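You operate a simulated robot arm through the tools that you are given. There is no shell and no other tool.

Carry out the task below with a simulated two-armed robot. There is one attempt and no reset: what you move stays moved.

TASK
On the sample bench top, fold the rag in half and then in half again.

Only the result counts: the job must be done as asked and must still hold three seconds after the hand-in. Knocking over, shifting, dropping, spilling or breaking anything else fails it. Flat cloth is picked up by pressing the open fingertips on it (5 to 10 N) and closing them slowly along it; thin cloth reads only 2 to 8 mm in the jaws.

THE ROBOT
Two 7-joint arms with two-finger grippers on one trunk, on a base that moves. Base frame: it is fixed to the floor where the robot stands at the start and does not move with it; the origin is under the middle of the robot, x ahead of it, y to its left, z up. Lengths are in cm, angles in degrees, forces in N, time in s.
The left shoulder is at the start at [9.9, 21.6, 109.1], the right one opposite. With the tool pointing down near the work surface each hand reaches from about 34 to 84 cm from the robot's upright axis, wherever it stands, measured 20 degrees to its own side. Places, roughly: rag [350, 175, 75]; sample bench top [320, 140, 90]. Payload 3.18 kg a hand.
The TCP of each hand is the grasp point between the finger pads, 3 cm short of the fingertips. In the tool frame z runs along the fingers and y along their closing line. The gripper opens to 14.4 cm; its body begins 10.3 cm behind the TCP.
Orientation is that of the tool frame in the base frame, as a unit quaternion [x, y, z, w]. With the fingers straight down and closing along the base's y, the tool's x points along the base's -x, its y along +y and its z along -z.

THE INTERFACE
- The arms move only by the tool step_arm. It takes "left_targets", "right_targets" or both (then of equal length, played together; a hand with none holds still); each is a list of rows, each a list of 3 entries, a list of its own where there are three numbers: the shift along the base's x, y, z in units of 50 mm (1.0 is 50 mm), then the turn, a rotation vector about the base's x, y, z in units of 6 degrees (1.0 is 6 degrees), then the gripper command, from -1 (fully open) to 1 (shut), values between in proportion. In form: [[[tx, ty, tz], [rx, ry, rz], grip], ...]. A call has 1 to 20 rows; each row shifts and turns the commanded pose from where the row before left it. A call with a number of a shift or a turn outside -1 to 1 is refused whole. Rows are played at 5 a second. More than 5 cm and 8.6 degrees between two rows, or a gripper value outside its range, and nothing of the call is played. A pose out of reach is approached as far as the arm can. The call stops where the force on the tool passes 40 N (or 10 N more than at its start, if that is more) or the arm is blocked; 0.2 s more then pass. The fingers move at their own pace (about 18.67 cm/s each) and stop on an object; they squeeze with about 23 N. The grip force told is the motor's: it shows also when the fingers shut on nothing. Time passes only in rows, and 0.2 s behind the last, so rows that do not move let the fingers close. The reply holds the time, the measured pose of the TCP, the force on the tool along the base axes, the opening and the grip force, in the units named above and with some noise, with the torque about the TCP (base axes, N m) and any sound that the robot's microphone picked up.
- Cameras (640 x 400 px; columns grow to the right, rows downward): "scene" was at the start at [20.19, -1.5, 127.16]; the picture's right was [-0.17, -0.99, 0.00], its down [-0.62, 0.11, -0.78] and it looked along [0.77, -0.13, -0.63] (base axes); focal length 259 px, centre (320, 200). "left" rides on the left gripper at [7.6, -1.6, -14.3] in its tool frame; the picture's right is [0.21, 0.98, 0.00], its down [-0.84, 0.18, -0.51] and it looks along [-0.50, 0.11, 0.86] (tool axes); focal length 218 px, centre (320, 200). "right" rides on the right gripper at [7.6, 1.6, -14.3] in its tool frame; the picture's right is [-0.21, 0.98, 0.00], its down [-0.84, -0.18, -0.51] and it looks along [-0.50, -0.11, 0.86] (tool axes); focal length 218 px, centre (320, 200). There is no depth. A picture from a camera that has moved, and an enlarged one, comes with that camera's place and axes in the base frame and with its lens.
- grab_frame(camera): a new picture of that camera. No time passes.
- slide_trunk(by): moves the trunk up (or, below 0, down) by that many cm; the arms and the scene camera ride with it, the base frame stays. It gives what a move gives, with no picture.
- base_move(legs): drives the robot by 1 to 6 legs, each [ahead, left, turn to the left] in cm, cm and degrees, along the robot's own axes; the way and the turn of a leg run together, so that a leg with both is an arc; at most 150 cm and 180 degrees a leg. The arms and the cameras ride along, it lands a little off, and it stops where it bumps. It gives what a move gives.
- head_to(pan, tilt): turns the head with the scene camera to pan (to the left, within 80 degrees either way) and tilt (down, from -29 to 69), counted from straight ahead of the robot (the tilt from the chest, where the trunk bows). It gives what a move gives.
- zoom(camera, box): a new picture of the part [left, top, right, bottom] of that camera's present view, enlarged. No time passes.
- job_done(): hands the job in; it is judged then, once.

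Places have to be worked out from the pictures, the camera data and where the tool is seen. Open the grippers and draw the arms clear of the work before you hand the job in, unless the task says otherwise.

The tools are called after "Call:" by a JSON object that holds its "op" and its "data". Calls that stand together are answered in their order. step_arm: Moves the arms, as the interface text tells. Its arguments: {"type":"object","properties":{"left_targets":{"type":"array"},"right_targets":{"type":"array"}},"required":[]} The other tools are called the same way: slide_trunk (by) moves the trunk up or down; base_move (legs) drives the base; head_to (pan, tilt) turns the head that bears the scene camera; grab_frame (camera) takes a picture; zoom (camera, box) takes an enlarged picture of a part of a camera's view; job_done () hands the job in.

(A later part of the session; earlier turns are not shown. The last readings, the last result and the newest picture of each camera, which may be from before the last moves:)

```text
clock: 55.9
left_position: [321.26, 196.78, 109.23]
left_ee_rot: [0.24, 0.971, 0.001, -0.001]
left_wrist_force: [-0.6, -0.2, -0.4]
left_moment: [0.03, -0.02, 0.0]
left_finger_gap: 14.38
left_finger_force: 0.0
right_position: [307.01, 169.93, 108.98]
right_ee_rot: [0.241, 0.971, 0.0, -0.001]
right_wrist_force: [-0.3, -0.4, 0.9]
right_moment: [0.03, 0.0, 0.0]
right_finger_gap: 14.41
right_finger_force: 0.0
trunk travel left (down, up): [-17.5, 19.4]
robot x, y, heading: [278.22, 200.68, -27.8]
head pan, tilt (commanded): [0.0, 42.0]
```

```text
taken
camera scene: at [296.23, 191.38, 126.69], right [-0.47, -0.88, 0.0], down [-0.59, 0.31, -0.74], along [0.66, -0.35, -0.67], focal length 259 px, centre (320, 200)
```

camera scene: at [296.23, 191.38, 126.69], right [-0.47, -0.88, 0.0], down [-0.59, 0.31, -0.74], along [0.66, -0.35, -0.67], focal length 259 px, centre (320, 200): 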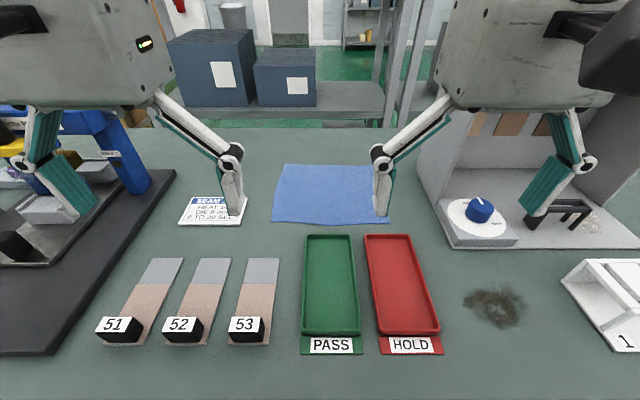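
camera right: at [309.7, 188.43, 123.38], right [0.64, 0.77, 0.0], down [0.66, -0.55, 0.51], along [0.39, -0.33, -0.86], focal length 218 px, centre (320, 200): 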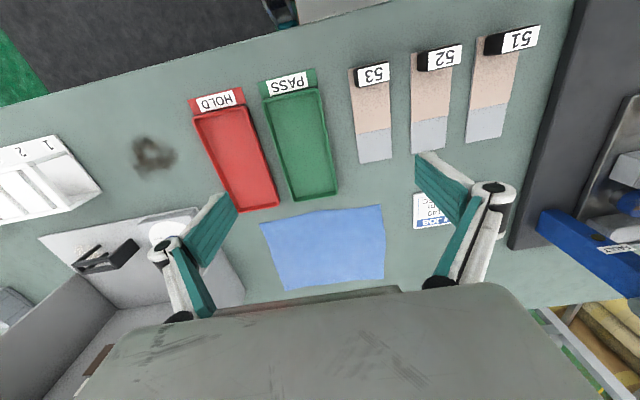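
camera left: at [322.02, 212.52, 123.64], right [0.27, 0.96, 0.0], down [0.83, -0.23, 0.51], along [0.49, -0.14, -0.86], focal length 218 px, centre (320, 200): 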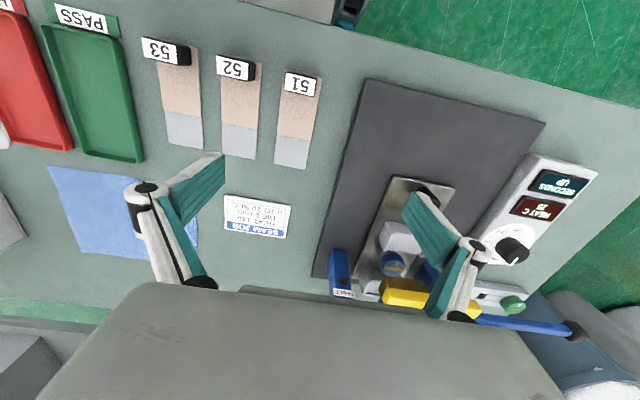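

Rag in robot coordinates now: forward 60.5–83, lateral +10 to −16.5. I'll move both hands out above the two far corners (left ≈[353.4,168.3], right ≈[343.2,151.0]) at z≈104, tilting the fingers 18° forward and narrowing the jaws to ~4 cm.

Call:
{"op": "step_arm", "data": {"left_targets": [[[0.644, -0.57, -0.1], [-0.14, -0.265, 0], -0.6], [[0.644, -0.57, -0.1], [-0.14, -0.265, 0], -0.3], [[0.644, -0.57, -0.1], [-0.14, -0.265, 0], 0], [[0.644, -0.57, -0.1], [-0.14, -0.265, 0], 0.2], [[0.644, -0.57, -0.1], [-0.14, -0.265, 0], 0.44], [[0.644, -0.57, -0.1], [-0.14, -0.265, 0], 0.44], [[0.644, -0.57, -0.1], [-0.14, -0.265, 0], 0.44], [[0.644, -0.57, -0.1], [-0.14, -0.265, 0], 0.44], [[0.644, -0.57, -0.1], [-0.14, -0.265, 0], 0.44], [[0.644, -0.57, -0.1], [-0.14, -0.265, 0], 0.44], [[0, 0, 0], [0, 0, 0], 0.44]], "right_targets": [[[0.724, -0.377, -0.1], [-0.14, -0.265, 0], -0.6], [[0.724, -0.377, -0.1], [-0.14, -0.265, 0], -0.3], [[0.724, -0.377, -0.1], [-0.14, -0.265, 0], 0], [[0.724, -0.377, -0.1], [-0.14, -0.265, 0], 0.2], [[0.724, -0.377, -0.1], [-0.14, -0.265, 0], 0.44], [[0.724, -0.377, -0.1], [-0.14, -0.265, 0], 0.44], [[0.724, -0.377, -0.1], [-0.14, -0.265, 0], 0.44], [[0.724, -0.377, -0.1], [-0.14, -0.265, 0], 0.44], [[0.724, -0.377, -0.1], [-0.14, -0.265, 0], 0.44], [[0.724, -0.377, -0.1], [-0.14, -0.265, 0], 0.44], [[0, 0, 0], [0, 0, 0], 0.44]]}}

Call:
{"op": "grab_frame", "data": {"camera": "scene"}}

Call:
{"op": "grab_frame", "data": {"camera": "left"}}

Call:
{"op": "grab_frame", "data": {"camera": "right"}}

```text
clock: 58.3
left_position: [352.42, 169.94, 104.74]
left_ee_rot: [0.231, 0.96, -0.04, 0.156]
left_wrist_force: [-0.1, -0.4, -0.3]
left_moment: [0.02, -0.05, -0.01]
left_finger_gap: 4.03
left_finger_force: 0.1
left hand out of reach, approached as far as the arm can: row 10
right_position: [341.4, 151.77, 104.27]
right_ee_rot: [0.238, 0.96, -0.035, 0.142]
right_wrist_force: [-0.1, -0.4, 0.2]
right_moment: [0.04, 0.0, -0.03]
right_finger_gap: 4.04
right_finger_force: 0.1
right hand out of reach, approached as far as the arm can: row 10
trunk travel left (down, up): [-17.5, 19.4]
robot x, y, heading: [278.52, 200.74, -28.1]
head pan, tilt (commanded): [0.0, 42.0]
```

```text
taken
camera scene: at [296.19, 191.39, 126.71], right [-0.47, -0.88, 0.0], down [-0.59, 0.31, -0.74], along [0.66, -0.35, -0.67], focal length 259 px, centre (320, 200)
```

scene: 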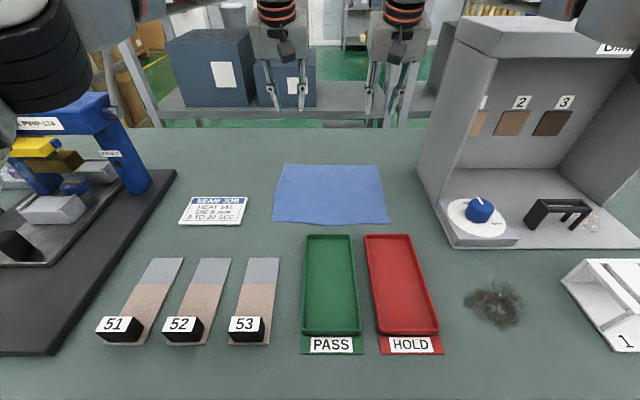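

```text
taken
camera left: at [341.02, 174.03, 115.73], right [0.27, 0.96, -0.07], down [0.65, -0.13, 0.75], along [0.71, -0.25, -0.66], focal length 218 px, centre (320, 200)
```

left: 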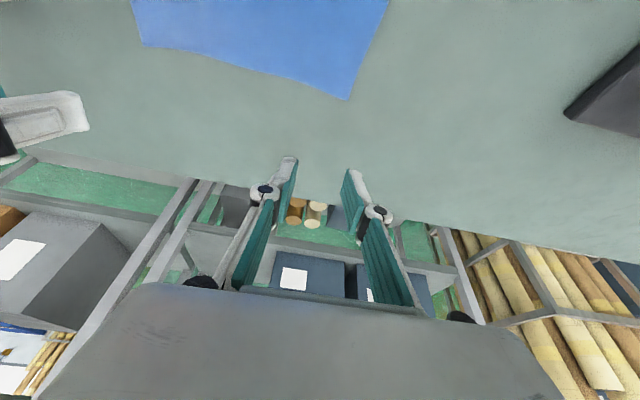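

```text
taken
camera right: at [332.12, 158.7, 115.67], right [0.63, 0.77, 0.06], down [0.5, -0.47, 0.73], along [0.59, -0.43, -0.68], focal length 218 px, centre (320, 200)
```

right: 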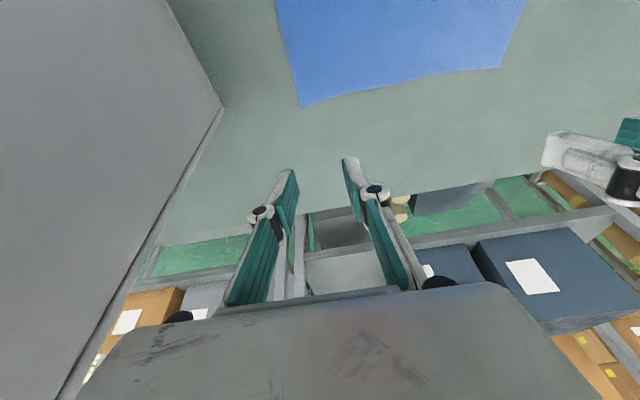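

Both hands are nearly at the targets; lower down the reach improves. I'll lower 9 cm (fingertips to about z 92) and check positions against the rag.

Call:
{"op": "step_arm", "data": {"left_targets": [[[0, 0, -0.45], [0, 0, 0], 0.44], [[0, 0, -0.45], [0, 0, 0], 0.44], [[0, 0, -0.45], [0, 0, 0], 0.44], [[0, 0, -0.45], [0, 0, 0], 0.44], [[0, 0, 0], [0, 0, 0], 0.44]], "right_targets": [[[0, 0, -0.45], [0, 0, 0], 0.44], [[0, 0, -0.45], [0, 0, 0], 0.44], [[0, 0, -0.45], [0, 0, 0], 0.44], [[0, 0, -0.45], [0, 0, 0], 0.44], [[0, 0, 0], [0, 0, 0], 0.44]]}}

Call:
{"op": "zoom", "data": {"camera": "scene", "box": [220, 40, 460, 260]}}

Call:
{"op": "grab_frame", "data": {"camera": "left"}}

Call:
{"op": "grab_frame", "data": {"camera": "right"}}

```text
clock: 59.5
left_position: [352.45, 170.21, 95.78]
left_ee_rot: [0.237, 0.959, -0.039, 0.152]
left_wrist_force: [0.3, 0.3, -0.3]
left_moment: [0.01, 0.01, -0.03]
left_finger_gap: 4.03
left_finger_force: 0.0
right_position: [341.46, 152.27, 95.61]
right_ee_rot: [0.237, 0.959, -0.039, 0.152]
right_wrist_force: [0.0, -0.1, 0.5]
right_moment: [-0.02, 0.0, -0.01]
right_finger_gap: 4.01
right_finger_force: 0.1
trunk travel left (down, up): [-17.5, 19.4]
robot x, y, heading: [278.32, 200.84, -27.9]
head pan, tilt (commanded): [0.0, 42.0]
```

```text
1.82 times, centred on (340, 150) of scene
camera zoom: at [296.08, 191.74, 126.77], right [-0.47, -0.88, 0.0], down [-0.59, 0.31, -0.74], along [0.66, -0.35, -0.67], focal length 471 px, centre (284, 291)
```

zoom: 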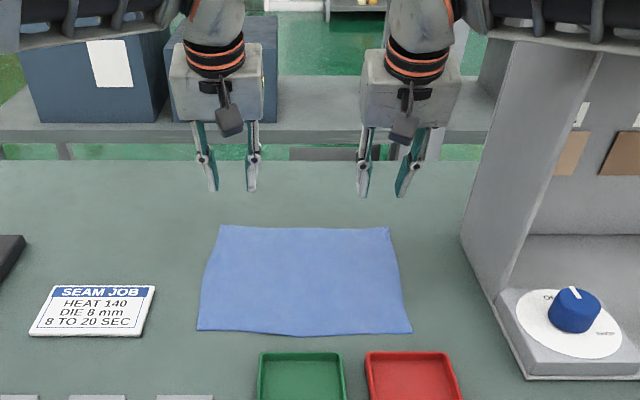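

```text
taken
camera left: at [341.15, 174.38, 106.91], right [0.28, 0.96, -0.07], down [0.65, -0.14, 0.74], along [0.7, -0.25, -0.67], focal length 218 px, centre (320, 200)
```

left: 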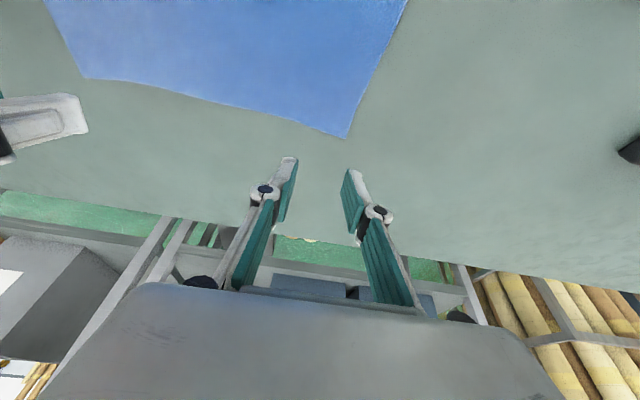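

```text
taken
camera right: at [331.78, 159.32, 106.72], right [0.63, 0.77, 0.06], down [0.49, -0.46, 0.74], along [0.6, -0.44, -0.67], focal length 218 px, centre (320, 200)
```

right: 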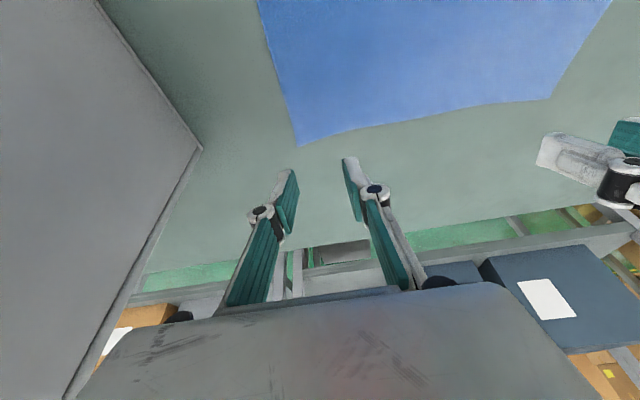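

Fingertips sit about 1.5–2 cm inside the far edge and 3–3.7 cm from the corners, just where I want. I'll lower 6 cm, then check the force before making contact.

Call:
{"op": "step_arm", "data": {"left_targets": [[[-0.045, -0.09, -0.4], [0, 0, 0], 0.44], [[0, 0, -0.4], [0, 0, 0], 0.44], [[0, 0, -0.3], [0, 0, 0], 0.44], [[0, 0, -0.1], [0, 0, 0], 0.44], [[0, 0, 0], [0, 0, 0], 0.44]], "right_targets": [[[0.045, -0.025, -0.4], [0, 0, 0], 0.44], [[0.04, -0.02, -0.4], [0, 0, 0], 0.44], [[0, 0, -0.3], [0, 0, 0], 0.44], [[0, 0, -0.1], [0, 0, 0], 0.44], [[0, 0, 0], [0, 0, 0], 0.44]]}}

Call:
{"op": "grab_frame", "data": {"camera": "left"}}

Call:
{"op": "grab_frame", "data": {"camera": "right"}}

Call:
{"op": "zoom", "data": {"camera": "scene", "box": [240, 80, 440, 240]}}

```text
clock: 60.7
left_position: [351.71, 170.44, 90.21]
left_ee_rot: [0.236, 0.958, -0.041, 0.154]
left_wrist_force: [-0.4, -0.3, -1.2]
left_moment: [0.0, -0.04, -0.03]
left_finger_gap: 4.04
left_finger_force: 0.0
right_position: [341.55, 152.88, 90.49]
right_ee_rot: [0.234, 0.959, -0.041, 0.158]
right_wrist_force: [0.5, -0.4, 0.2]
right_moment: [-0.04, 0.01, 0.02]
right_finger_gap: 4.02
right_finger_force: 0.1
trunk travel left (down, up): [-17.5, 19.4]
robot x, y, heading: [278.42, 201.06, -27.9]
head pan, tilt (commanded): [0.0, 42.0]
```

```text
taken
camera left: at [340.48, 174.53, 101.34], right [0.28, 0.96, -0.07], down [0.65, -0.13, 0.75], along [0.7, -0.26, -0.66], focal length 218 px, centre (320, 200)
```

left: 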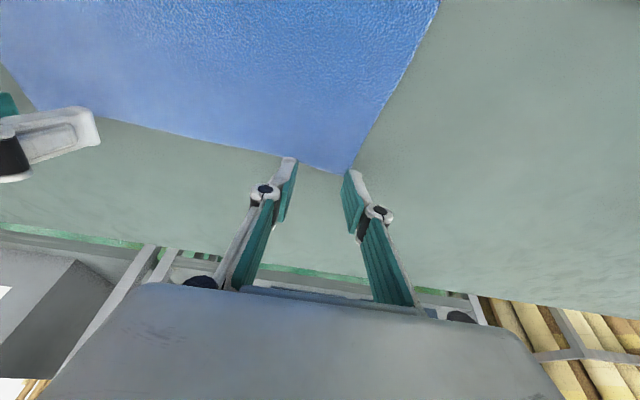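

```text
taken
camera right: at [331.91, 159.91, 101.54], right [0.63, 0.78, 0.06], down [0.48, -0.45, 0.75], along [0.61, -0.44, -0.66], focal length 218 px, centre (320, 200)
```

right: 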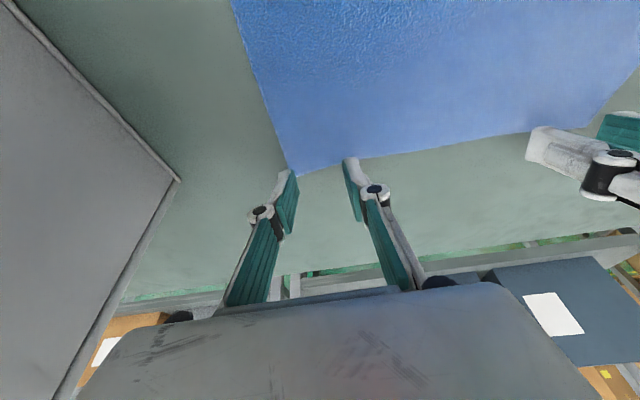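

```text
2.50 times, centred on (340, 160) of scene
camera zoom: at [295.55, 192.56, 126.9], right [-0.47, -0.88, 0.01], down [-0.59, 0.31, -0.75], along [0.66, -0.35, -0.66], focal length 648 px, centre (270, 300)
```

zoom: 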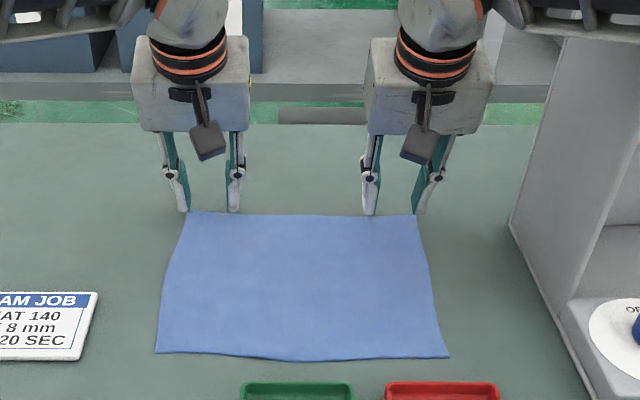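

The camera and hands read ~0.8 cm further back than commanded, as if something is pushing the robot. I'll check the arms' clearance to the left and right before going on.

Call:
{"op": "head_to", "data": {"pan": -45, "tilt": 35}}

Call:
{"op": "grab_frame", "data": {"camera": "scene"}}

Call:
{"op": "head_to", "data": {"pan": 45, "tilt": 35}}

Call:
{"op": "grab_frame", "data": {"camera": "scene"}}

```text
clock: 61.8
left_position: [351.65, 170.36, 90.26]
left_ee_rot: [0.237, 0.958, -0.042, 0.155]
left_wrist_force: [-0.2, -0.5, 0.9]
left_moment: [0.0, 0.01, 0.0]
left_finger_gap: 4.04
left_finger_force: 0.0
right_position: [341.65, 152.88, 90.42]
right_ee_rot: [0.234, 0.959, -0.042, 0.157]
right_wrist_force: [-0.5, -0.4, -0.3]
right_moment: [0.0, -0.01, 0.0]
right_finger_gap: 4.06
right_finger_force: 0.0
trunk travel left (down, up): [-17.5, 19.4]
robot x, y, heading: [278.45, 200.81, -27.6]
head pan, tilt (commanded): [-45.0, 35.0]
```

```text
taken
camera scene: at [290.76, 188.07, 127.96], right [-0.96, -0.3, 0.0], down [-0.17, 0.54, -0.83], along [0.25, -0.79, -0.56], focal length 259 px, centre (320, 200)
```

scene: 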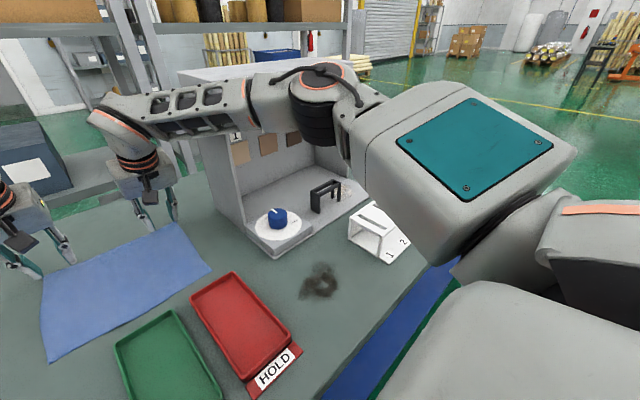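

```text
clock: 63.4
left_position: [351.76, 170.24, 90.32]
left_ee_rot: [0.236, 0.959, -0.042, 0.154]
left_wrist_force: [0.9, 0.3, 0.1]
left_moment: [-0.01, 0.03, -0.02]
left_finger_gap: 4.07
left_finger_force: 0.1
right_position: [341.56, 152.85, 90.43]
right_ee_rot: [0.235, 0.959, -0.043, 0.155]
right_wrist_force: [0.1, 0.2, -0.5]
right_moment: [-0.01, -0.03, 0.01]
right_finger_gap: 4.02
right_finger_force: 0.0
trunk travel left (down, up): [-17.5, 19.4]
robot x, y, heading: [278.6, 200.71, -27.6]
head pan, tilt (commanded): [45.0, 35.0]
```

```text
taken
camera scene: at [296.58, 199.07, 127.89], right [0.29, -0.96, 0.01], down [-0.54, -0.18, -0.82], along [0.79, 0.24, -0.57], focal length 259 px, centre (320, 200)
```

scene: 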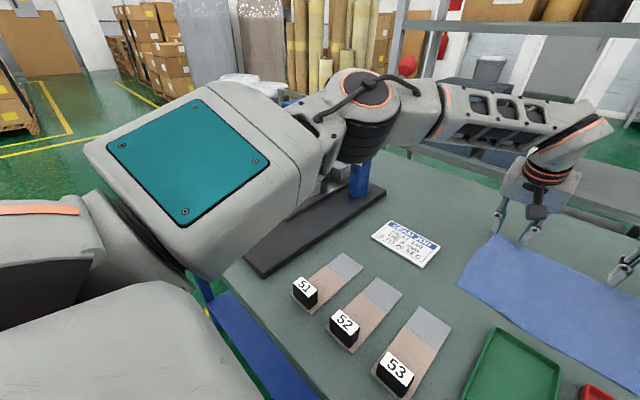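

The arms clear the booth and sealer. I'll check whether my chest touches the table edge by looking straight down.

Call:
{"op": "head_to", "data": {"pan": 0, "tilt": 69}}

Call:
{"op": "grab_frame", "data": {"camera": "scene"}}

```text
clock: 64.5
left_position: [351.83, 170.28, 90.24]
left_ee_rot: [0.237, 0.958, -0.042, 0.154]
left_wrist_force: [0.1, -0.1, 0.1]
left_moment: [-0.03, 0.01, -0.01]
left_finger_gap: 4.02
left_finger_force: 0.0
right_position: [341.56, 152.79, 90.42]
right_ee_rot: [0.235, 0.958, -0.043, 0.156]
right_wrist_force: [0.0, 0.2, -0.2]
right_moment: [0.0, -0.01, 0.05]
right_finger_gap: 4.01
right_finger_force: 0.0
trunk travel left (down, up): [-17.5, 19.4]
robot x, y, heading: [278.27, 200.64, -27.7]
head pan, tilt (commanded): [0.0, 68.8]
```

```text
taken
camera scene: at [293.15, 193.82, 123.55], right [-0.47, -0.88, 0.01], down [-0.82, 0.43, -0.37], along [0.33, -0.18, -0.93], focal length 259 px, centre (320, 200)
```

scene: 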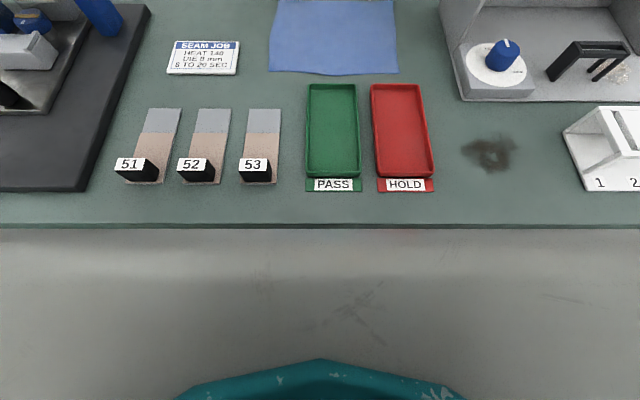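

The chest is about 1–1.5 cm off the table edge, fine. The fingertips are roughly 2–3 cm inside the far edge, so I'll shift both hands 1 cm forward while lowering 2 cm.

Call:
{"op": "step_arm", "data": {"left_targets": [[[0.09, -0.046, -0.2], [0, 0, 0], 0.44], [[0.09, -0.046, -0.2], [0, 0, 0], 0.44], [[0, 0, 0], [0, 0, 0], 0.44]], "right_targets": [[[0.09, -0.046, -0.2], [0, 0, 0], 0.44], [[0.09, -0.046, -0.2], [0, 0, 0], 0.44], [[0, 0, 0], [0, 0, 0], 0.44]]}}

Call:
{"op": "head_to", "data": {"pan": 0, "tilt": 40}}

Call:
{"op": "zoom", "data": {"camera": "scene", "box": [240, 80, 440, 240]}}

Call:
{"op": "grab_frame", "data": {"camera": "left"}}

Call:
{"op": "grab_frame", "data": {"camera": "right"}}

```text
clock: 65.3
left_position: [352.57, 169.98, 89.18]
left_ee_rot: [0.235, 0.957, -0.044, 0.161]
left_wrist_force: [2.2, -2.7, 26.6]
left_moment: [-0.32, 0.11, 0.03]
left_finger_gap: 4.34
left_finger_force: 0.4
right_position: [342.4, 152.36, 89.36]
right_ee_rot: [0.235, 0.958, -0.043, 0.162]
right_wrist_force: [-0.6, 0.5, 6.8]
right_moment: [0.21, -0.03, 0.02]
right_finger_gap: 4.01
right_finger_force: 0.0
trunk travel left (down, up): [-17.5, 19.4]
robot x, y, heading: [278.27, 201.03, -28.0]
head pan, tilt (commanded): [0.0, 68.8]
```

```text
clock: 66.3
left_position: [352.4, 169.85, 88.93]
left_ee_rot: [0.236, 0.958, -0.043, 0.158]
left_wrist_force: [-4.9, -7.5, 32.5]
left_moment: [-0.28, 0.24, 0.03]
left_finger_gap: 0.25
left_finger_force: 23.3
right_position: [342.4, 152.61, 89.22]
right_ee_rot: [0.233, 0.958, -0.04, 0.161]
right_wrist_force: [1.8, 3.7, 12.9]
right_moment: [0.38, -0.19, -0.02]
right_finger_gap: 4.23
right_finger_force: 1.5
trunk travel left (down, up): [-17.5, 19.4]
robot x, y, heading: [278.49, 201.01, -28.1]
head pan, tilt (commanded): [0.0, 40.0]
```

```text
2.50 times, centred on (340, 160) of scene
camera zoom: at [295.26, 192.64, 127.29], right [-0.47, -0.88, 0.01], down [-0.56, 0.29, -0.77], along [0.68, -0.36, -0.63], focal length 648 px, centre (270, 300)
```

zoom: 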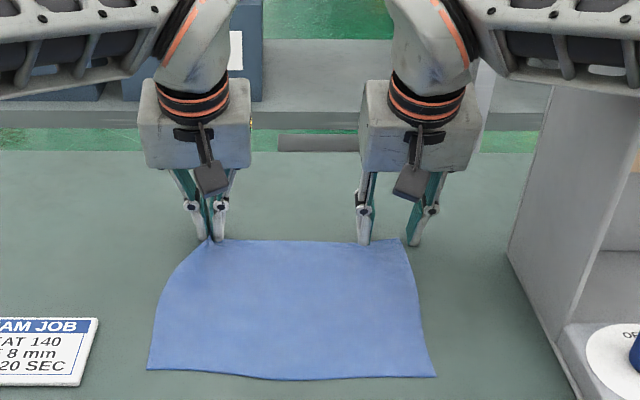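

```text
taken
camera left: at [341.11, 174.07, 99.98], right [0.28, 0.96, -0.07], down [0.65, -0.13, 0.75], along [0.71, -0.26, -0.66], focal length 218 px, centre (320, 200)
```

left: 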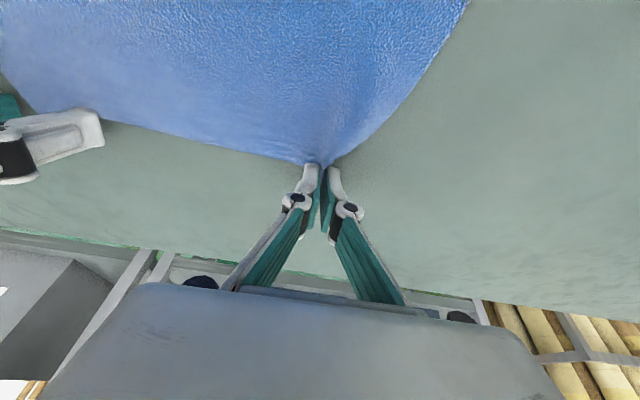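

```text
taken
camera right: at [332.63, 159.57, 100.18], right [0.63, 0.78, 0.07], down [0.48, -0.45, 0.76], along [0.62, -0.44, -0.65], focal length 218 px, centre (320, 200)
```

right: 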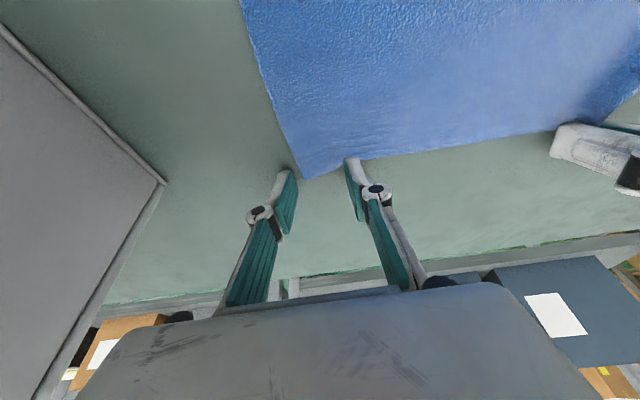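

Contact came earlier than expected (tips touch at TCP z≈89.2, table ≈86.3). The left jaw has already closed on the corner (gap 2.5 mm, 23 N), gathering cloth. The right outer finger sits off the cloth, so I'll ease the left up slightly holding shut, and lift the right, shift it 2 cm inward and 1 cm back, and lower again short of contact.

Call:
{"op": "step_arm", "data": {"left_targets": [[[0, 0, 0.06], [0, 0, 0], 1], [[0, 0, 0.04], [0, 0, 0], 1], [[0, 0, 0], [0, 0, 0], 1], [[0, 0, 0], [0, 0, 0], 1], [[0, 0, 0], [0, 0, 0], 1], [[0, 0, 0], [0, 0, 0], 1]], "right_targets": [[[0, 0, 0.2], [0, 0, 0], 0.44], [[0, 0, 0.2], [0, 0, 0], 0.44], [[0.005, 0.22, 0], [0, 0, 0], 0.44], [[0.005, 0.22, 0], [0, 0, 0], 0.44], [[0, 0, -0.15], [0, 0, 0], 0.44], [[0, 0, 0], [0, 0, 0], 0.44]]}}

Call:
{"op": "grab_frame", "data": {"camera": "right"}}

Call:
{"op": "zoom", "data": {"camera": "scene", "box": [240, 80, 440, 240]}}

```text
clock: 67.0
left_position: [352.72, 169.51, 88.95]
left_ee_rot: [0.235, 0.958, -0.042, 0.157]
left_wrist_force: [-1.5, -4.6, 17.6]
left_moment: [-0.31, 0.26, -0.03]
left_finger_gap: 0.28
left_finger_force: 20.1
right_position: [342.17, 153.25, 89.3]
right_ee_rot: [0.232, 0.961, -0.037, 0.148]
right_wrist_force: [-0.6, 3.5, 16.2]
right_moment: [0.53, -0.11, 0.09]
right_finger_gap: 4.12
right_finger_force: 0.8
trunk travel left (down, up): [-17.5, 19.4]
robot x, y, heading: [278.71, 200.83, -27.9]
head pan, tilt (commanded): [0.0, 40.0]
stopped in row 3 (left hand): the force on the tool passed its limit at 45 N (the readings are from after the stop); the commanded pose is now the measured one
```

```text
taken
camera right: at [332.63, 160.02, 100.49], right [0.62, 0.78, 0.06], down [0.5, -0.46, 0.74], along [0.6, -0.43, -0.67], focal length 218 px, centre (320, 200)
```

right: 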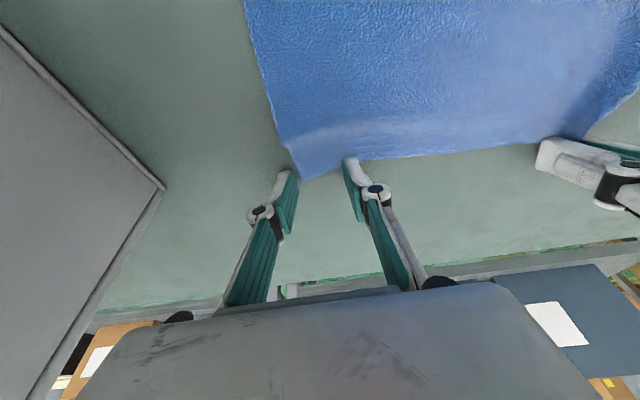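

```text
2.50 times, centred on (340, 160) of scene
camera zoom: at [295.67, 192.08, 127.02], right [-0.47, -0.88, 0.0], down [-0.56, 0.3, -0.77], along [0.68, -0.36, -0.64], focal length 648 px, centre (270, 300)
```

zoom: 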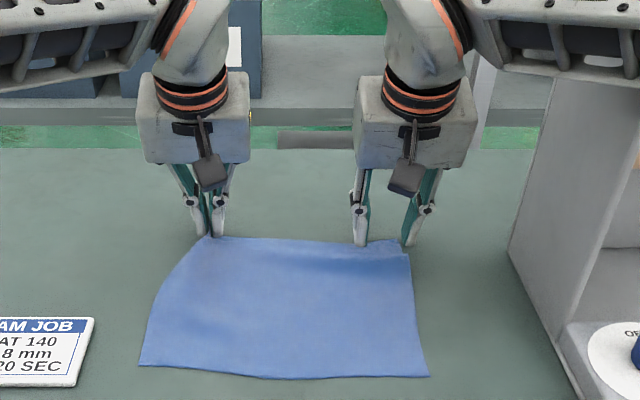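

The call stopped as the left force passed 45 N; the whole trunk flexes a little as the hands press. I'll raise both hands by 0.5 cm (left kept shut) to unload and read again.

Call:
{"op": "step_arm", "data": {"left_targets": [[[0, 0, 0.05], [0, 0, 0], 1], [[0, 0, 0.05], [0, 0, 0], 1], [[0, 0, 0], [0, 0, 0], 1]], "right_targets": [[[0, 0, 0.1], [0, 0, 0], 0.44], [[0, 0, 0.1], [0, 0, 0], 0.44], [[0, 0, 0], [0, 0, 0], 0.44]]}}

Call:
{"op": "grab_frame", "data": {"camera": "right"}}

```text
clock: 67.8
left_position: [352.99, 169.66, 88.99]
left_ee_rot: [0.235, 0.959, -0.041, 0.154]
left_wrist_force: [0.3, -0.3, 4.3]
left_moment: [0.04, 0.09, -0.01]
left_finger_gap: 0.38
left_finger_force: 20.0
right_position: [342.27, 153.32, 89.57]
right_ee_rot: [0.23, 0.962, -0.04, 0.143]
right_wrist_force: [0.0, -0.6, -0.6]
right_moment: [0.01, -0.01, 0.0]
right_finger_gap: 4.03
right_finger_force: 0.1
trunk travel left (down, up): [-17.5, 19.4]
robot x, y, heading: [278.37, 200.81, -27.8]
head pan, tilt (commanded): [0.0, 40.0]
```

```text
taken
camera right: at [332.83, 160.03, 100.96], right [0.62, 0.78, 0.05], down [0.51, -0.45, 0.73], along [0.6, -0.43, -0.68], focal length 218 px, centre (320, 200)
```

right: 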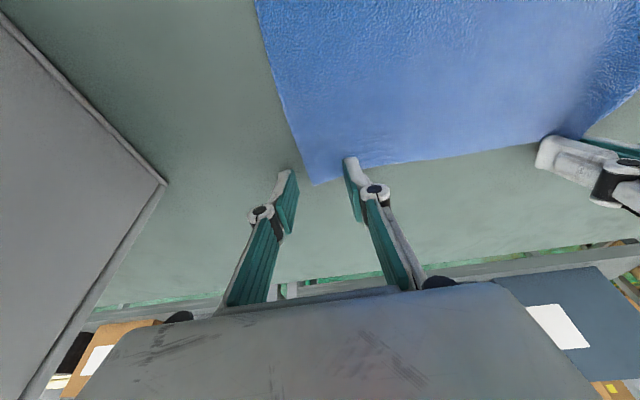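

Right hand is free now and left holds cloth lightly. I'll lift the right 0.7 cm, shift it 3 cm inward and 0.7 cm back, and come down to just above contact.

Call:
{"op": "step_arm", "data": {"right_targets": [[[0, 0, 0.14], [0, 0, 0], 0.44], [[0.078, 0.298, 0], [0, 0, 0], 0.44], [[0.078, 0.298, 0], [0, 0, 0], 0.44], [[0, 0, -0.1], [0, 0, 0], 0.44], [[0, 0, -0.04], [0, 0, 0], 0.44], [[0, 0, 0], [0, 0, 0], 0.44]], "left_targets": [[[0, 0, 0], [0, 0, 0], 1], [[0, 0, 0], [0, 0, 0], 1], [[0, 0, 0], [0, 0, 0], 1], [[0, 0, 0], [0, 0, 0], 1], [[0, 0, 0], [0, 0, 0], 1], [[0, 0, 0], [0, 0, 0], 1]]}}

Call:
{"op": "grab_frame", "data": {"camera": "right"}}

Call:
{"op": "zoom", "data": {"camera": "scene", "box": [240, 80, 440, 240]}}

```text
clock: 69.2
left_position: [353.1, 169.11, 88.98]
left_ee_rot: [0.236, 0.959, -0.039, 0.154]
left_wrist_force: [-2.2, 0.4, 8.6]
left_moment: [-0.01, 0.06, 0.03]
left_finger_gap: 0.32
left_finger_force: 28.7
right_position: [343.31, 155.32, 89.74]
right_ee_rot: [0.235, 0.96, -0.037, 0.145]
right_wrist_force: [-0.1, 0.8, -0.6]
right_moment: [-0.01, 0.02, -0.02]
right_finger_gap: 4.01
right_finger_force: 0.2
trunk travel left (down, up): [-17.5, 19.4]
robot x, y, heading: [278.43, 200.84, -27.6]
head pan, tilt (commanded): [0.0, 40.0]
```

```text
taken
camera right: at [333.86, 162.04, 101.13], right [0.63, 0.77, 0.06], down [0.5, -0.46, 0.73], along [0.6, -0.43, -0.68], focal length 218 px, centre (320, 200)
```

right: 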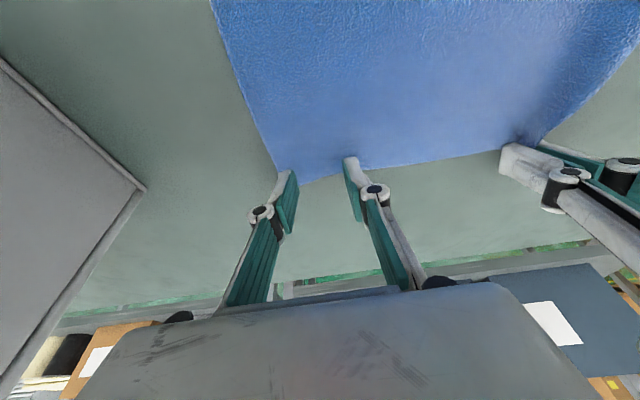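

```text
2.50 times, centred on (340, 160) of scene
camera zoom: at [296.24, 191.39, 127.0], right [-0.47, -0.88, 0.0], down [-0.57, 0.3, -0.77], along [0.68, -0.36, -0.64], focal length 648 px, centre (270, 300)
```

zoom: 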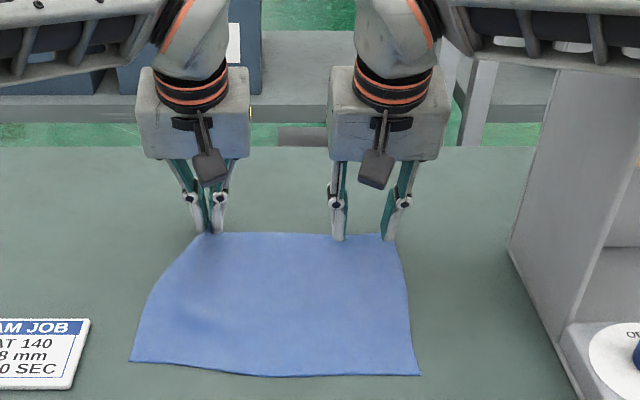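

The outer finger is right at the cloth's side edge; I'll move the right hand 1 cm further in and 0.5 cm back, then lower gently to touch.

Call:
{"op": "step_arm", "data": {"right_targets": [[[0.005, 0.112, 0], [0, 0, 0], 0.44], [[0.005, 0.112, 0], [0, 0, 0], 0.44], [[0, 0, -0.06], [0, 0, 0], 0.44], [[0, 0, -0.04], [0, 0, 0], 0.44], [[0, 0, 0], [0, 0, 0], 0.44]], "left_targets": [[[0, 0, 0], [0, 0, 0], 1], [[0, 0, 0], [0, 0, 0], 1], [[0, 0, 0], [0, 0, 0], 1], [[0, 0, 0], [0, 0, 0], 1], [[0, 0, 0], [0, 0, 0], 1]]}}

Call:
{"op": "grab_frame", "data": {"camera": "right"}}

```text
clock: 70.4
left_position: [353.1, 169.05, 89.01]
left_ee_rot: [0.235, 0.959, -0.039, 0.153]
left_wrist_force: [-0.4, -0.8, 5.9]
left_moment: [-0.12, 0.06, 0.0]
left_finger_gap: 0.4
left_finger_force: 25.0
right_position: [343.26, 156.42, 89.34]
right_ee_rot: [0.235, 0.96, -0.036, 0.146]
right_wrist_force: [-0.2, -0.2, 4.9]
right_moment: [0.07, -0.03, -0.02]
right_finger_gap: 4.02
right_finger_force: 0.1
trunk travel left (down, up): [-17.5, 19.4]
robot x, y, heading: [278.26, 200.65, -27.7]
head pan, tilt (commanded): [0.0, 40.0]
```

```text
taken
camera right: at [333.88, 163.19, 100.63], right [0.63, 0.78, 0.06], down [0.5, -0.46, 0.74], along [0.6, -0.43, -0.68], focal length 218 px, centre (320, 200)
```

right: 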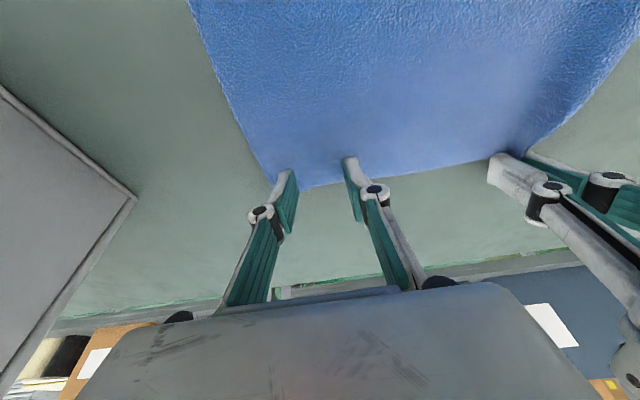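

Both right fingertips are on the cloth with 4.9 N. I'll press a touch more and close slowly along the edge.

Call:
{"op": "step_arm", "data": {"right_targets": [[[0, 0, -0.03], [0, 0, 0], 0.44], [[0, 0, 0], [0, 0, 0], 0.48], [[0, 0, 0], [0, 0, 0], 0.52], [[0, 0, 0], [0, 0, 0], 0.56], [[0, 0, 0], [0, 0, 0], 0.6], [[0, 0, 0], [0, 0, 0], 0.64], [[0, 0, 0], [0, 0, 0], 0.68], [[0, 0, 0], [0, 0, 0], 0.72], [[0, 0, 0], [0, 0, 0], 0.76], [[0, 0, 0], [0, 0, 0], 0.8], [[0, 0, 0], [0, 0, 0], 0.84], [[0, 0, 0], [0, 0, 0], 0.88], [[0, 0, 0], [0, 0, 0], 0.92], [[0, 0, 0], [0, 0, 0], 0.96], [[0, 0, 0], [0, 0, 0], 1], [[0, 0, 0], [0, 0, 0], 1], [[0, 0, 0], [0, 0, 0], 1]], "left_targets": [[[0, 0, 0], [0, 0, 0], 1], [[0, 0, 0], [0, 0, 0], 1], [[0, 0, 0], [0, 0, 0], 1], [[0, 0, 0], [0, 0, 0], 1], [[0, 0, 0], [0, 0, 0], 1], [[0, 0, 0], [0, 0, 0], 1], [[0, 0, 0], [0, 0, 0], 1], [[0, 0, 0], [0, 0, 0], 1], [[0, 0, 0], [0, 0, 0], 1], [[0, 0, 0], [0, 0, 0], 1], [[0, 0, 0], [0, 0, 0], 1], [[0, 0, 0], [0, 0, 0], 1], [[0, 0, 0], [0, 0, 0], 1], [[0, 0, 0], [0, 0, 0], 1], [[0, 0, 0], [0, 0, 0], 1], [[0, 0, 0], [0, 0, 0], 1], [[0, 0, 0], [0, 0, 0], 1]]}}

Call:
{"op": "grab_frame", "data": {"camera": "right"}}

Call:
{"op": "grab_frame", "data": {"camera": "left"}}

Call:
{"op": "zoom", "data": {"camera": "scene", "box": [240, 80, 440, 240]}}

```text
clock: 74.0
left_position: [353.06, 169.07, 89.04]
left_ee_rot: [0.235, 0.959, -0.038, 0.153]
left_wrist_force: [-2.5, -3.8, 7.4]
left_moment: [-0.13, 0.17, -0.01]
left_finger_gap: 0.35
left_finger_force: 22.7
right_position: [343.4, 156.3, 89.11]
right_ee_rot: [0.236, 0.96, -0.037, 0.145]
right_wrist_force: [3.6, 3.2, 1.3]
right_moment: [0.21, -0.1, 0.05]
right_finger_gap: 0.18
right_finger_force: 19.4
trunk travel left (down, up): [-17.5, 19.4]
robot x, y, heading: [278.49, 200.65, -27.8]
head pan, tilt (commanded): [0.0, 40.0]
```

```text
taken
camera right: at [333.84, 163.2, 100.39], right [0.63, 0.78, 0.06], down [0.5, -0.46, 0.73], along [0.6, -0.43, -0.68], focal length 218 px, centre (320, 200)
```

right: 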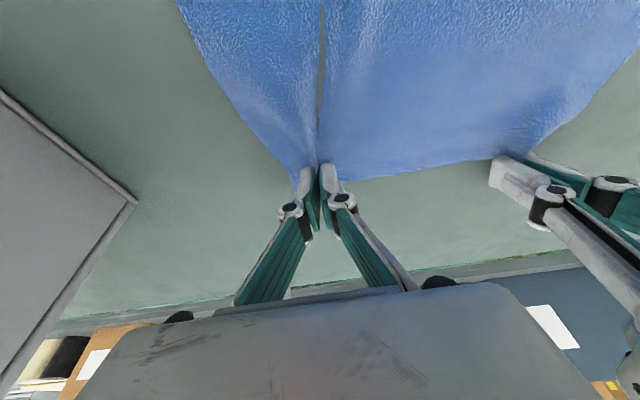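

```text
taken
camera left: at [341.84, 173.17, 100.2], right [0.28, 0.96, -0.07], down [0.65, -0.14, 0.74], along [0.7, -0.25, -0.66], focal length 218 px, centre (320, 200)
```

left: 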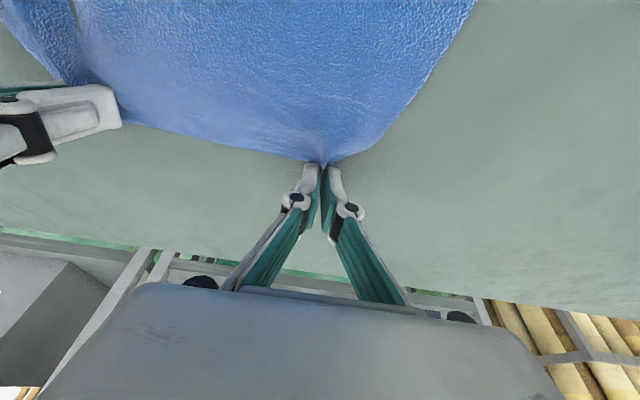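

```text
2.50 times, centred on (340, 160) of scene
camera zoom: at [296.21, 191.42, 127.0], right [-0.47, -0.88, 0.0], down [-0.57, 0.3, -0.77], along [0.68, -0.36, -0.64], focal length 648 px, centre (270, 300)
```

zoom: 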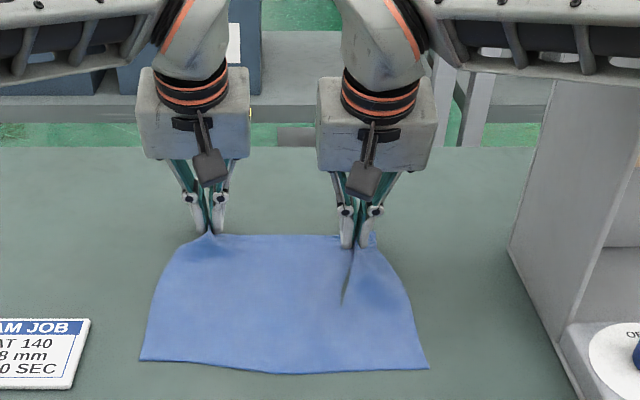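

Both jaws hold cloth (gaps 3.5 mm and 1.8 mm with ~20 N). I'll lift both 4 cm slowly and check that the cloth follows.

Call:
{"op": "step_arm", "data": {"right_targets": [[[0, 0, 0.1], [0, 0, 0], 1], [[0, 0, 0.2], [0, 0, 0], 1], [[0, 0, 0.2], [0, 0, 0], 1], [[0, 0, 0.2], [0, 0, 0], 1], [[0, 0, 0.1], [0, 0, 0], 1], [[0, 0, 0], [0, 0, 0], 1]], "left_targets": [[[0, 0, 0.1], [0, 0, 0], 1], [[0, 0, 0.2], [0, 0, 0], 1], [[0, 0, 0.2], [0, 0, 0], 1], [[0, 0, 0.2], [0, 0, 0], 1], [[0, 0, 0.1], [0, 0, 0], 1], [[0, 0, 0], [0, 0, 0], 1]]}}

Call:
{"op": "zoom", "data": {"camera": "scene", "box": [240, 80, 440, 240]}}

Call:
{"op": "grab_frame", "data": {"camera": "right"}}

Call:
{"op": "grab_frame", "data": {"camera": "left"}}

```text
clock: 75.4
left_position: [353.09, 169.1, 92.9]
left_ee_rot: [0.236, 0.959, -0.038, 0.152]
left_wrist_force: [-1.2, -1.4, 0.5]
left_moment: [-0.1, 0.02, 0.01]
left_finger_gap: 0.22
left_finger_force: 20.4
right_position: [343.36, 156.34, 92.97]
right_ee_rot: [0.235, 0.96, -0.038, 0.145]
right_wrist_force: [1.2, 2.5, 0.2]
right_moment: [0.11, -0.06, 0.01]
right_finger_gap: 0.31
right_finger_force: 19.3
trunk travel left (down, up): [-17.5, 19.4]
robot x, y, heading: [278.01, 200.82, -27.8]
head pan, tilt (commanded): [0.0, 40.0]
```

```text
2.50 times, centred on (340, 160) of scene
camera zoom: at [296.31, 191.38, 126.98], right [-0.47, -0.88, 0.0], down [-0.57, 0.3, -0.77], along [0.68, -0.36, -0.64], focal length 648 px, centre (270, 300)
```

zoom: 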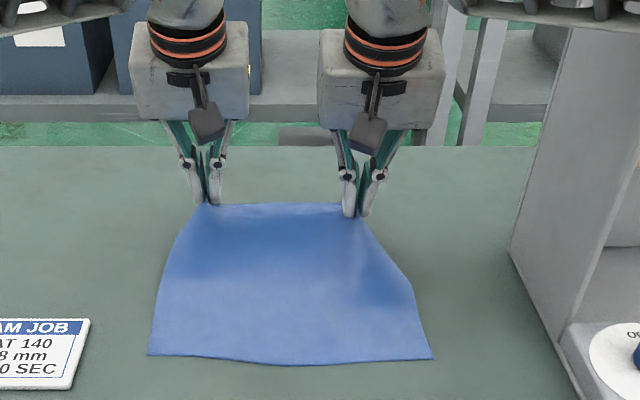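

```text
taken
camera right: at [333.97, 163.2, 104.35], right [0.63, 0.78, 0.06], down [0.5, -0.46, 0.73], along [0.6, -0.43, -0.68], focal length 218 px, centre (320, 200)
```

right: 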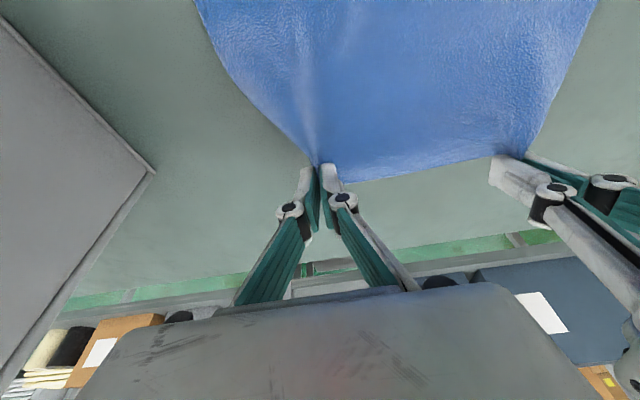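

```text
taken
camera left: at [341.89, 173.18, 104.06], right [0.28, 0.96, -0.07], down [0.65, -0.14, 0.74], along [0.7, -0.25, -0.67], focal length 218 px, centre (320, 200)
```

left: 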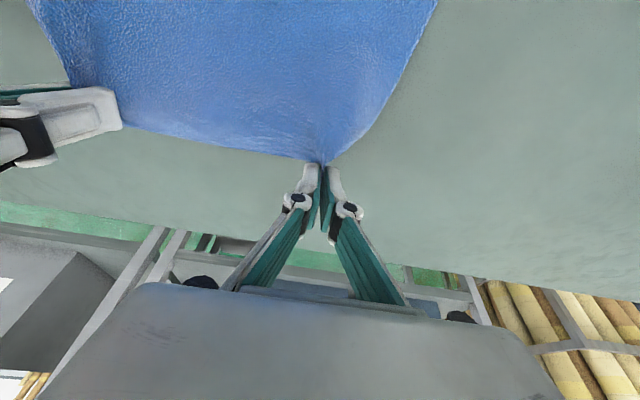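

Both corners lift cleanly. I'll now carry the far edge up and back toward me along an arc — first half of the arc, slowly — then check.

Call:
{"op": "step_arm", "data": {"left_targets": [[[-0.115, 0.06, 0.22], [0, 0, 0], 1], [[-0.115, 0.06, 0.22], [0, 0, 0], 1], [[-0.177, 0.093, 0.18], [0, 0, 0], 1], [[-0.177, 0.093, 0.18], [0, 0, 0], 1], [[-0.221, 0.117, 0.1], [0, 0, 0], 1], [[-0.221, 0.117, 0.1], [0, 0, 0], 1], [[-0.221, 0.117, 0.04], [0, 0, 0], 1], [[-0.221, 0.117, 0.04], [0, 0, 0], 1], [[-0.221, 0.117, -0.02], [0, 0, 0], 1], [[-0.221, 0.117, -0.02], [0, 0, 0], 1], [[0, 0, 0], [0, 0, 0], 1]], "right_targets": [[[-0.099, 0.052, 0.22], [0, 0, 0], 1], [[-0.099, 0.052, 0.22], [0, 0, 0], 1], [[-0.153, 0.08, 0.18], [0, 0, 0], 1], [[-0.153, 0.08, 0.18], [0, 0, 0], 1], [[-0.191, 0.101, 0.1], [0, 0, 0], 1], [[-0.191, 0.101, 0.1], [0, 0, 0], 1], [[-0.191, 0.101, 0.04], [0, 0, 0], 1], [[-0.191, 0.101, 0.04], [0, 0, 0], 1], [[-0.191, 0.101, -0.02], [0, 0, 0], 1], [[-0.191, 0.101, -0.02], [0, 0, 0], 1], [[0, 0, 0], [0, 0, 0], 1]]}}

Call:
{"op": "grab_frame", "data": {"camera": "scene"}}

Call:
{"op": "zoom", "data": {"camera": "scene", "box": [220, 80, 440, 260]}}

```text
clock: 77.8
left_position: [343.59, 174.1, 98.21]
left_ee_rot: [0.236, 0.959, -0.038, 0.153]
left_wrist_force: [0.0, -0.7, -2.6]
left_moment: [0.0, 0.05, 0.03]
left_finger_gap: 0.3
left_finger_force: 20.8
right_position: [335.06, 160.65, 98.39]
right_ee_rot: [0.235, 0.961, -0.037, 0.145]
right_wrist_force: [-0.1, 2.6, 1.5]
right_moment: [0.11, -0.01, 0.03]
right_finger_gap: 0.13
right_finger_force: 20.3
trunk travel left (down, up): [-17.5, 19.4]
robot x, y, heading: [278.37, 200.98, -28.0]
head pan, tilt (commanded): [0.0, 40.0]
```

```text
taken
camera scene: at [296.33, 191.36, 126.97], right [-0.47, -0.88, 0.0], down [-0.57, 0.3, -0.77], along [0.68, -0.36, -0.64], focal length 259 px, centre (320, 200)
```

scene: 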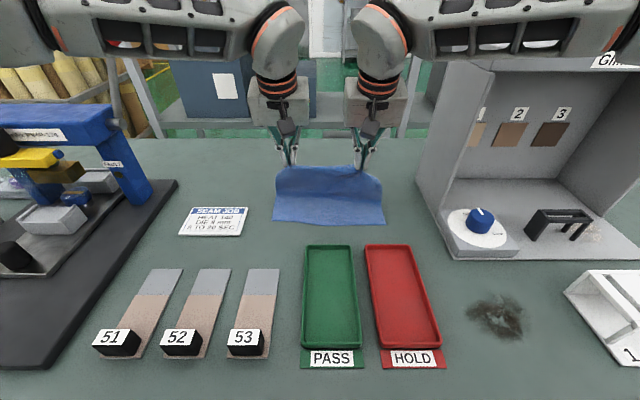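

```text
2.22 times, centred on (330, 170) of scene
camera zoom: at [296.33, 191.36, 126.97], right [-0.47, -0.88, 0.0], down [-0.57, 0.3, -0.77], along [0.68, -0.36, -0.64], focal length 576 px, centre (298, 267)
```

zoom: 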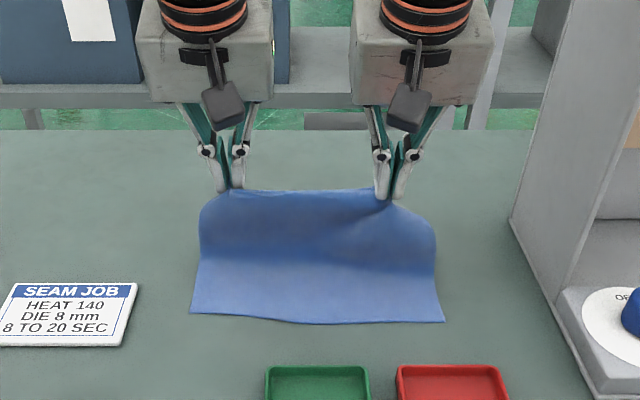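

The edge is up and the near edge hasn't moved (fwd ≈61). I'll continue the arc down so the far edge lands on the near edge.

Call:
{"op": "step_arm", "data": {"left_targets": [[[-0.221, 0.117, -0.06], [0, 0, 0], 1], [[-0.221, 0.117, -0.06], [0, 0, 0], 1], [[-0.203, 0.107, -0.14], [0, 0, 0], 1], [[-0.203, 0.107, -0.14], [0, 0, 0], 1], [[-0.168, 0.089, -0.2], [0, 0, 0], 1], [[-0.168, 0.089, -0.2], [0, 0, 0], 1], [[-0.115, 0.06, -0.22], [0, 0, 0], 1], [[-0.115, 0.06, -0.22], [0, 0, 0], 1], [[-0.08, 0.042, -0.19], [0, 0, 0], 1], [[-0.08, 0.042, -0.17], [0, 0, 0], 1], [[0, 0, 0], [0, 0, 0], 1]], "right_targets": [[[-0.201, 0.106, -0.06], [0, 0, 0], 1], [[-0.201, 0.106, -0.06], [0, 0, 0], 1], [[-0.185, 0.098, -0.14], [0, 0, 0], 1], [[-0.185, 0.098, -0.14], [0, 0, 0], 1], [[-0.153, 0.081, -0.2], [0, 0, 0], 1], [[-0.153, 0.081, -0.2], [0, 0, 0], 1], [[-0.105, 0.055, -0.22], [0, 0, 0], 1], [[-0.105, 0.055, -0.22], [0, 0, 0], 1], [[-0.073, 0.038, -0.19], [0, 0, 0], 1], [[-0.073, 0.038, -0.17], [0, 0, 0], 1], [[0, 0, 0], [0, 0, 0], 1]]}}

Call:
{"op": "zoom", "data": {"camera": "scene", "box": [220, 100, 440, 280]}}

Call:
{"op": "grab_frame", "data": {"camera": "left"}}

Call:
{"op": "grab_frame", "data": {"camera": "right"}}

```text
clock: 80.2
left_position: [335.61, 178.39, 90.2]
left_ee_rot: [0.236, 0.959, -0.038, 0.152]
left_wrist_force: [-0.6, -1.7, 1.4]
left_moment: [0.06, -0.01, 0.03]
left_finger_gap: 0.29
left_finger_force: 28.0
right_position: [327.97, 164.45, 90.14]
right_ee_rot: [0.235, 0.96, -0.038, 0.145]
right_wrist_force: [1.5, 1.6, 0.4]
right_moment: [0.04, -0.04, 0.0]
right_finger_gap: 0.27
right_finger_force: 27.1
trunk travel left (down, up): [-17.5, 19.4]
robot x, y, heading: [278.2, 201.22, -27.7]
head pan, tilt (commanded): [0.0, 40.0]
```

```text
2.22 times, centred on (330, 190) of scene
camera zoom: at [296.3, 191.38, 126.99], right [-0.47, -0.88, 0.0], down [-0.57, 0.3, -0.77], along [0.68, -0.36, -0.64], focal length 576 px, centre (298, 222)
```

zoom: 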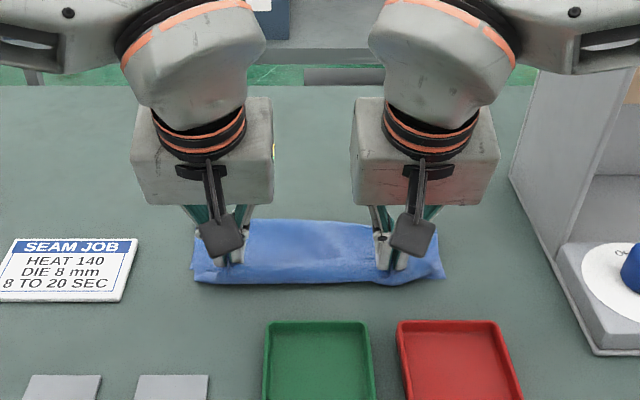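

```text
taken
camera left: at [324.44, 182.39, 101.36], right [0.28, 0.96, -0.07], down [0.65, -0.14, 0.74], along [0.7, -0.25, -0.67], focal length 218 px, centre (320, 200)
```

left: 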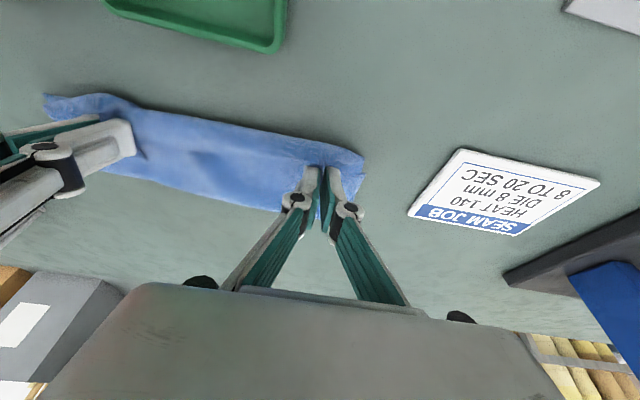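

```text
taken
camera right: at [318.53, 171.33, 101.55], right [0.63, 0.78, 0.06], down [0.5, -0.46, 0.73], along [0.6, -0.43, -0.68], focal length 218 px, centre (320, 200)
```

right: 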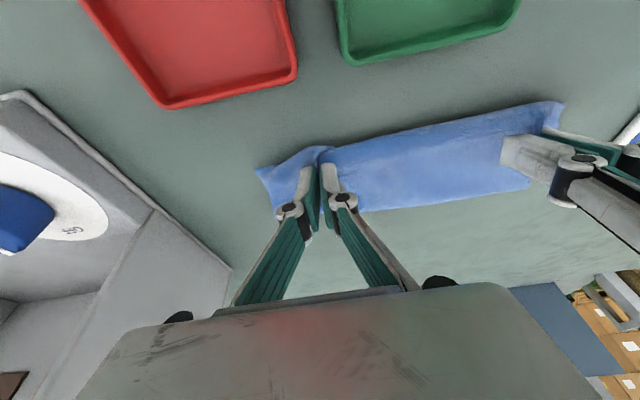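

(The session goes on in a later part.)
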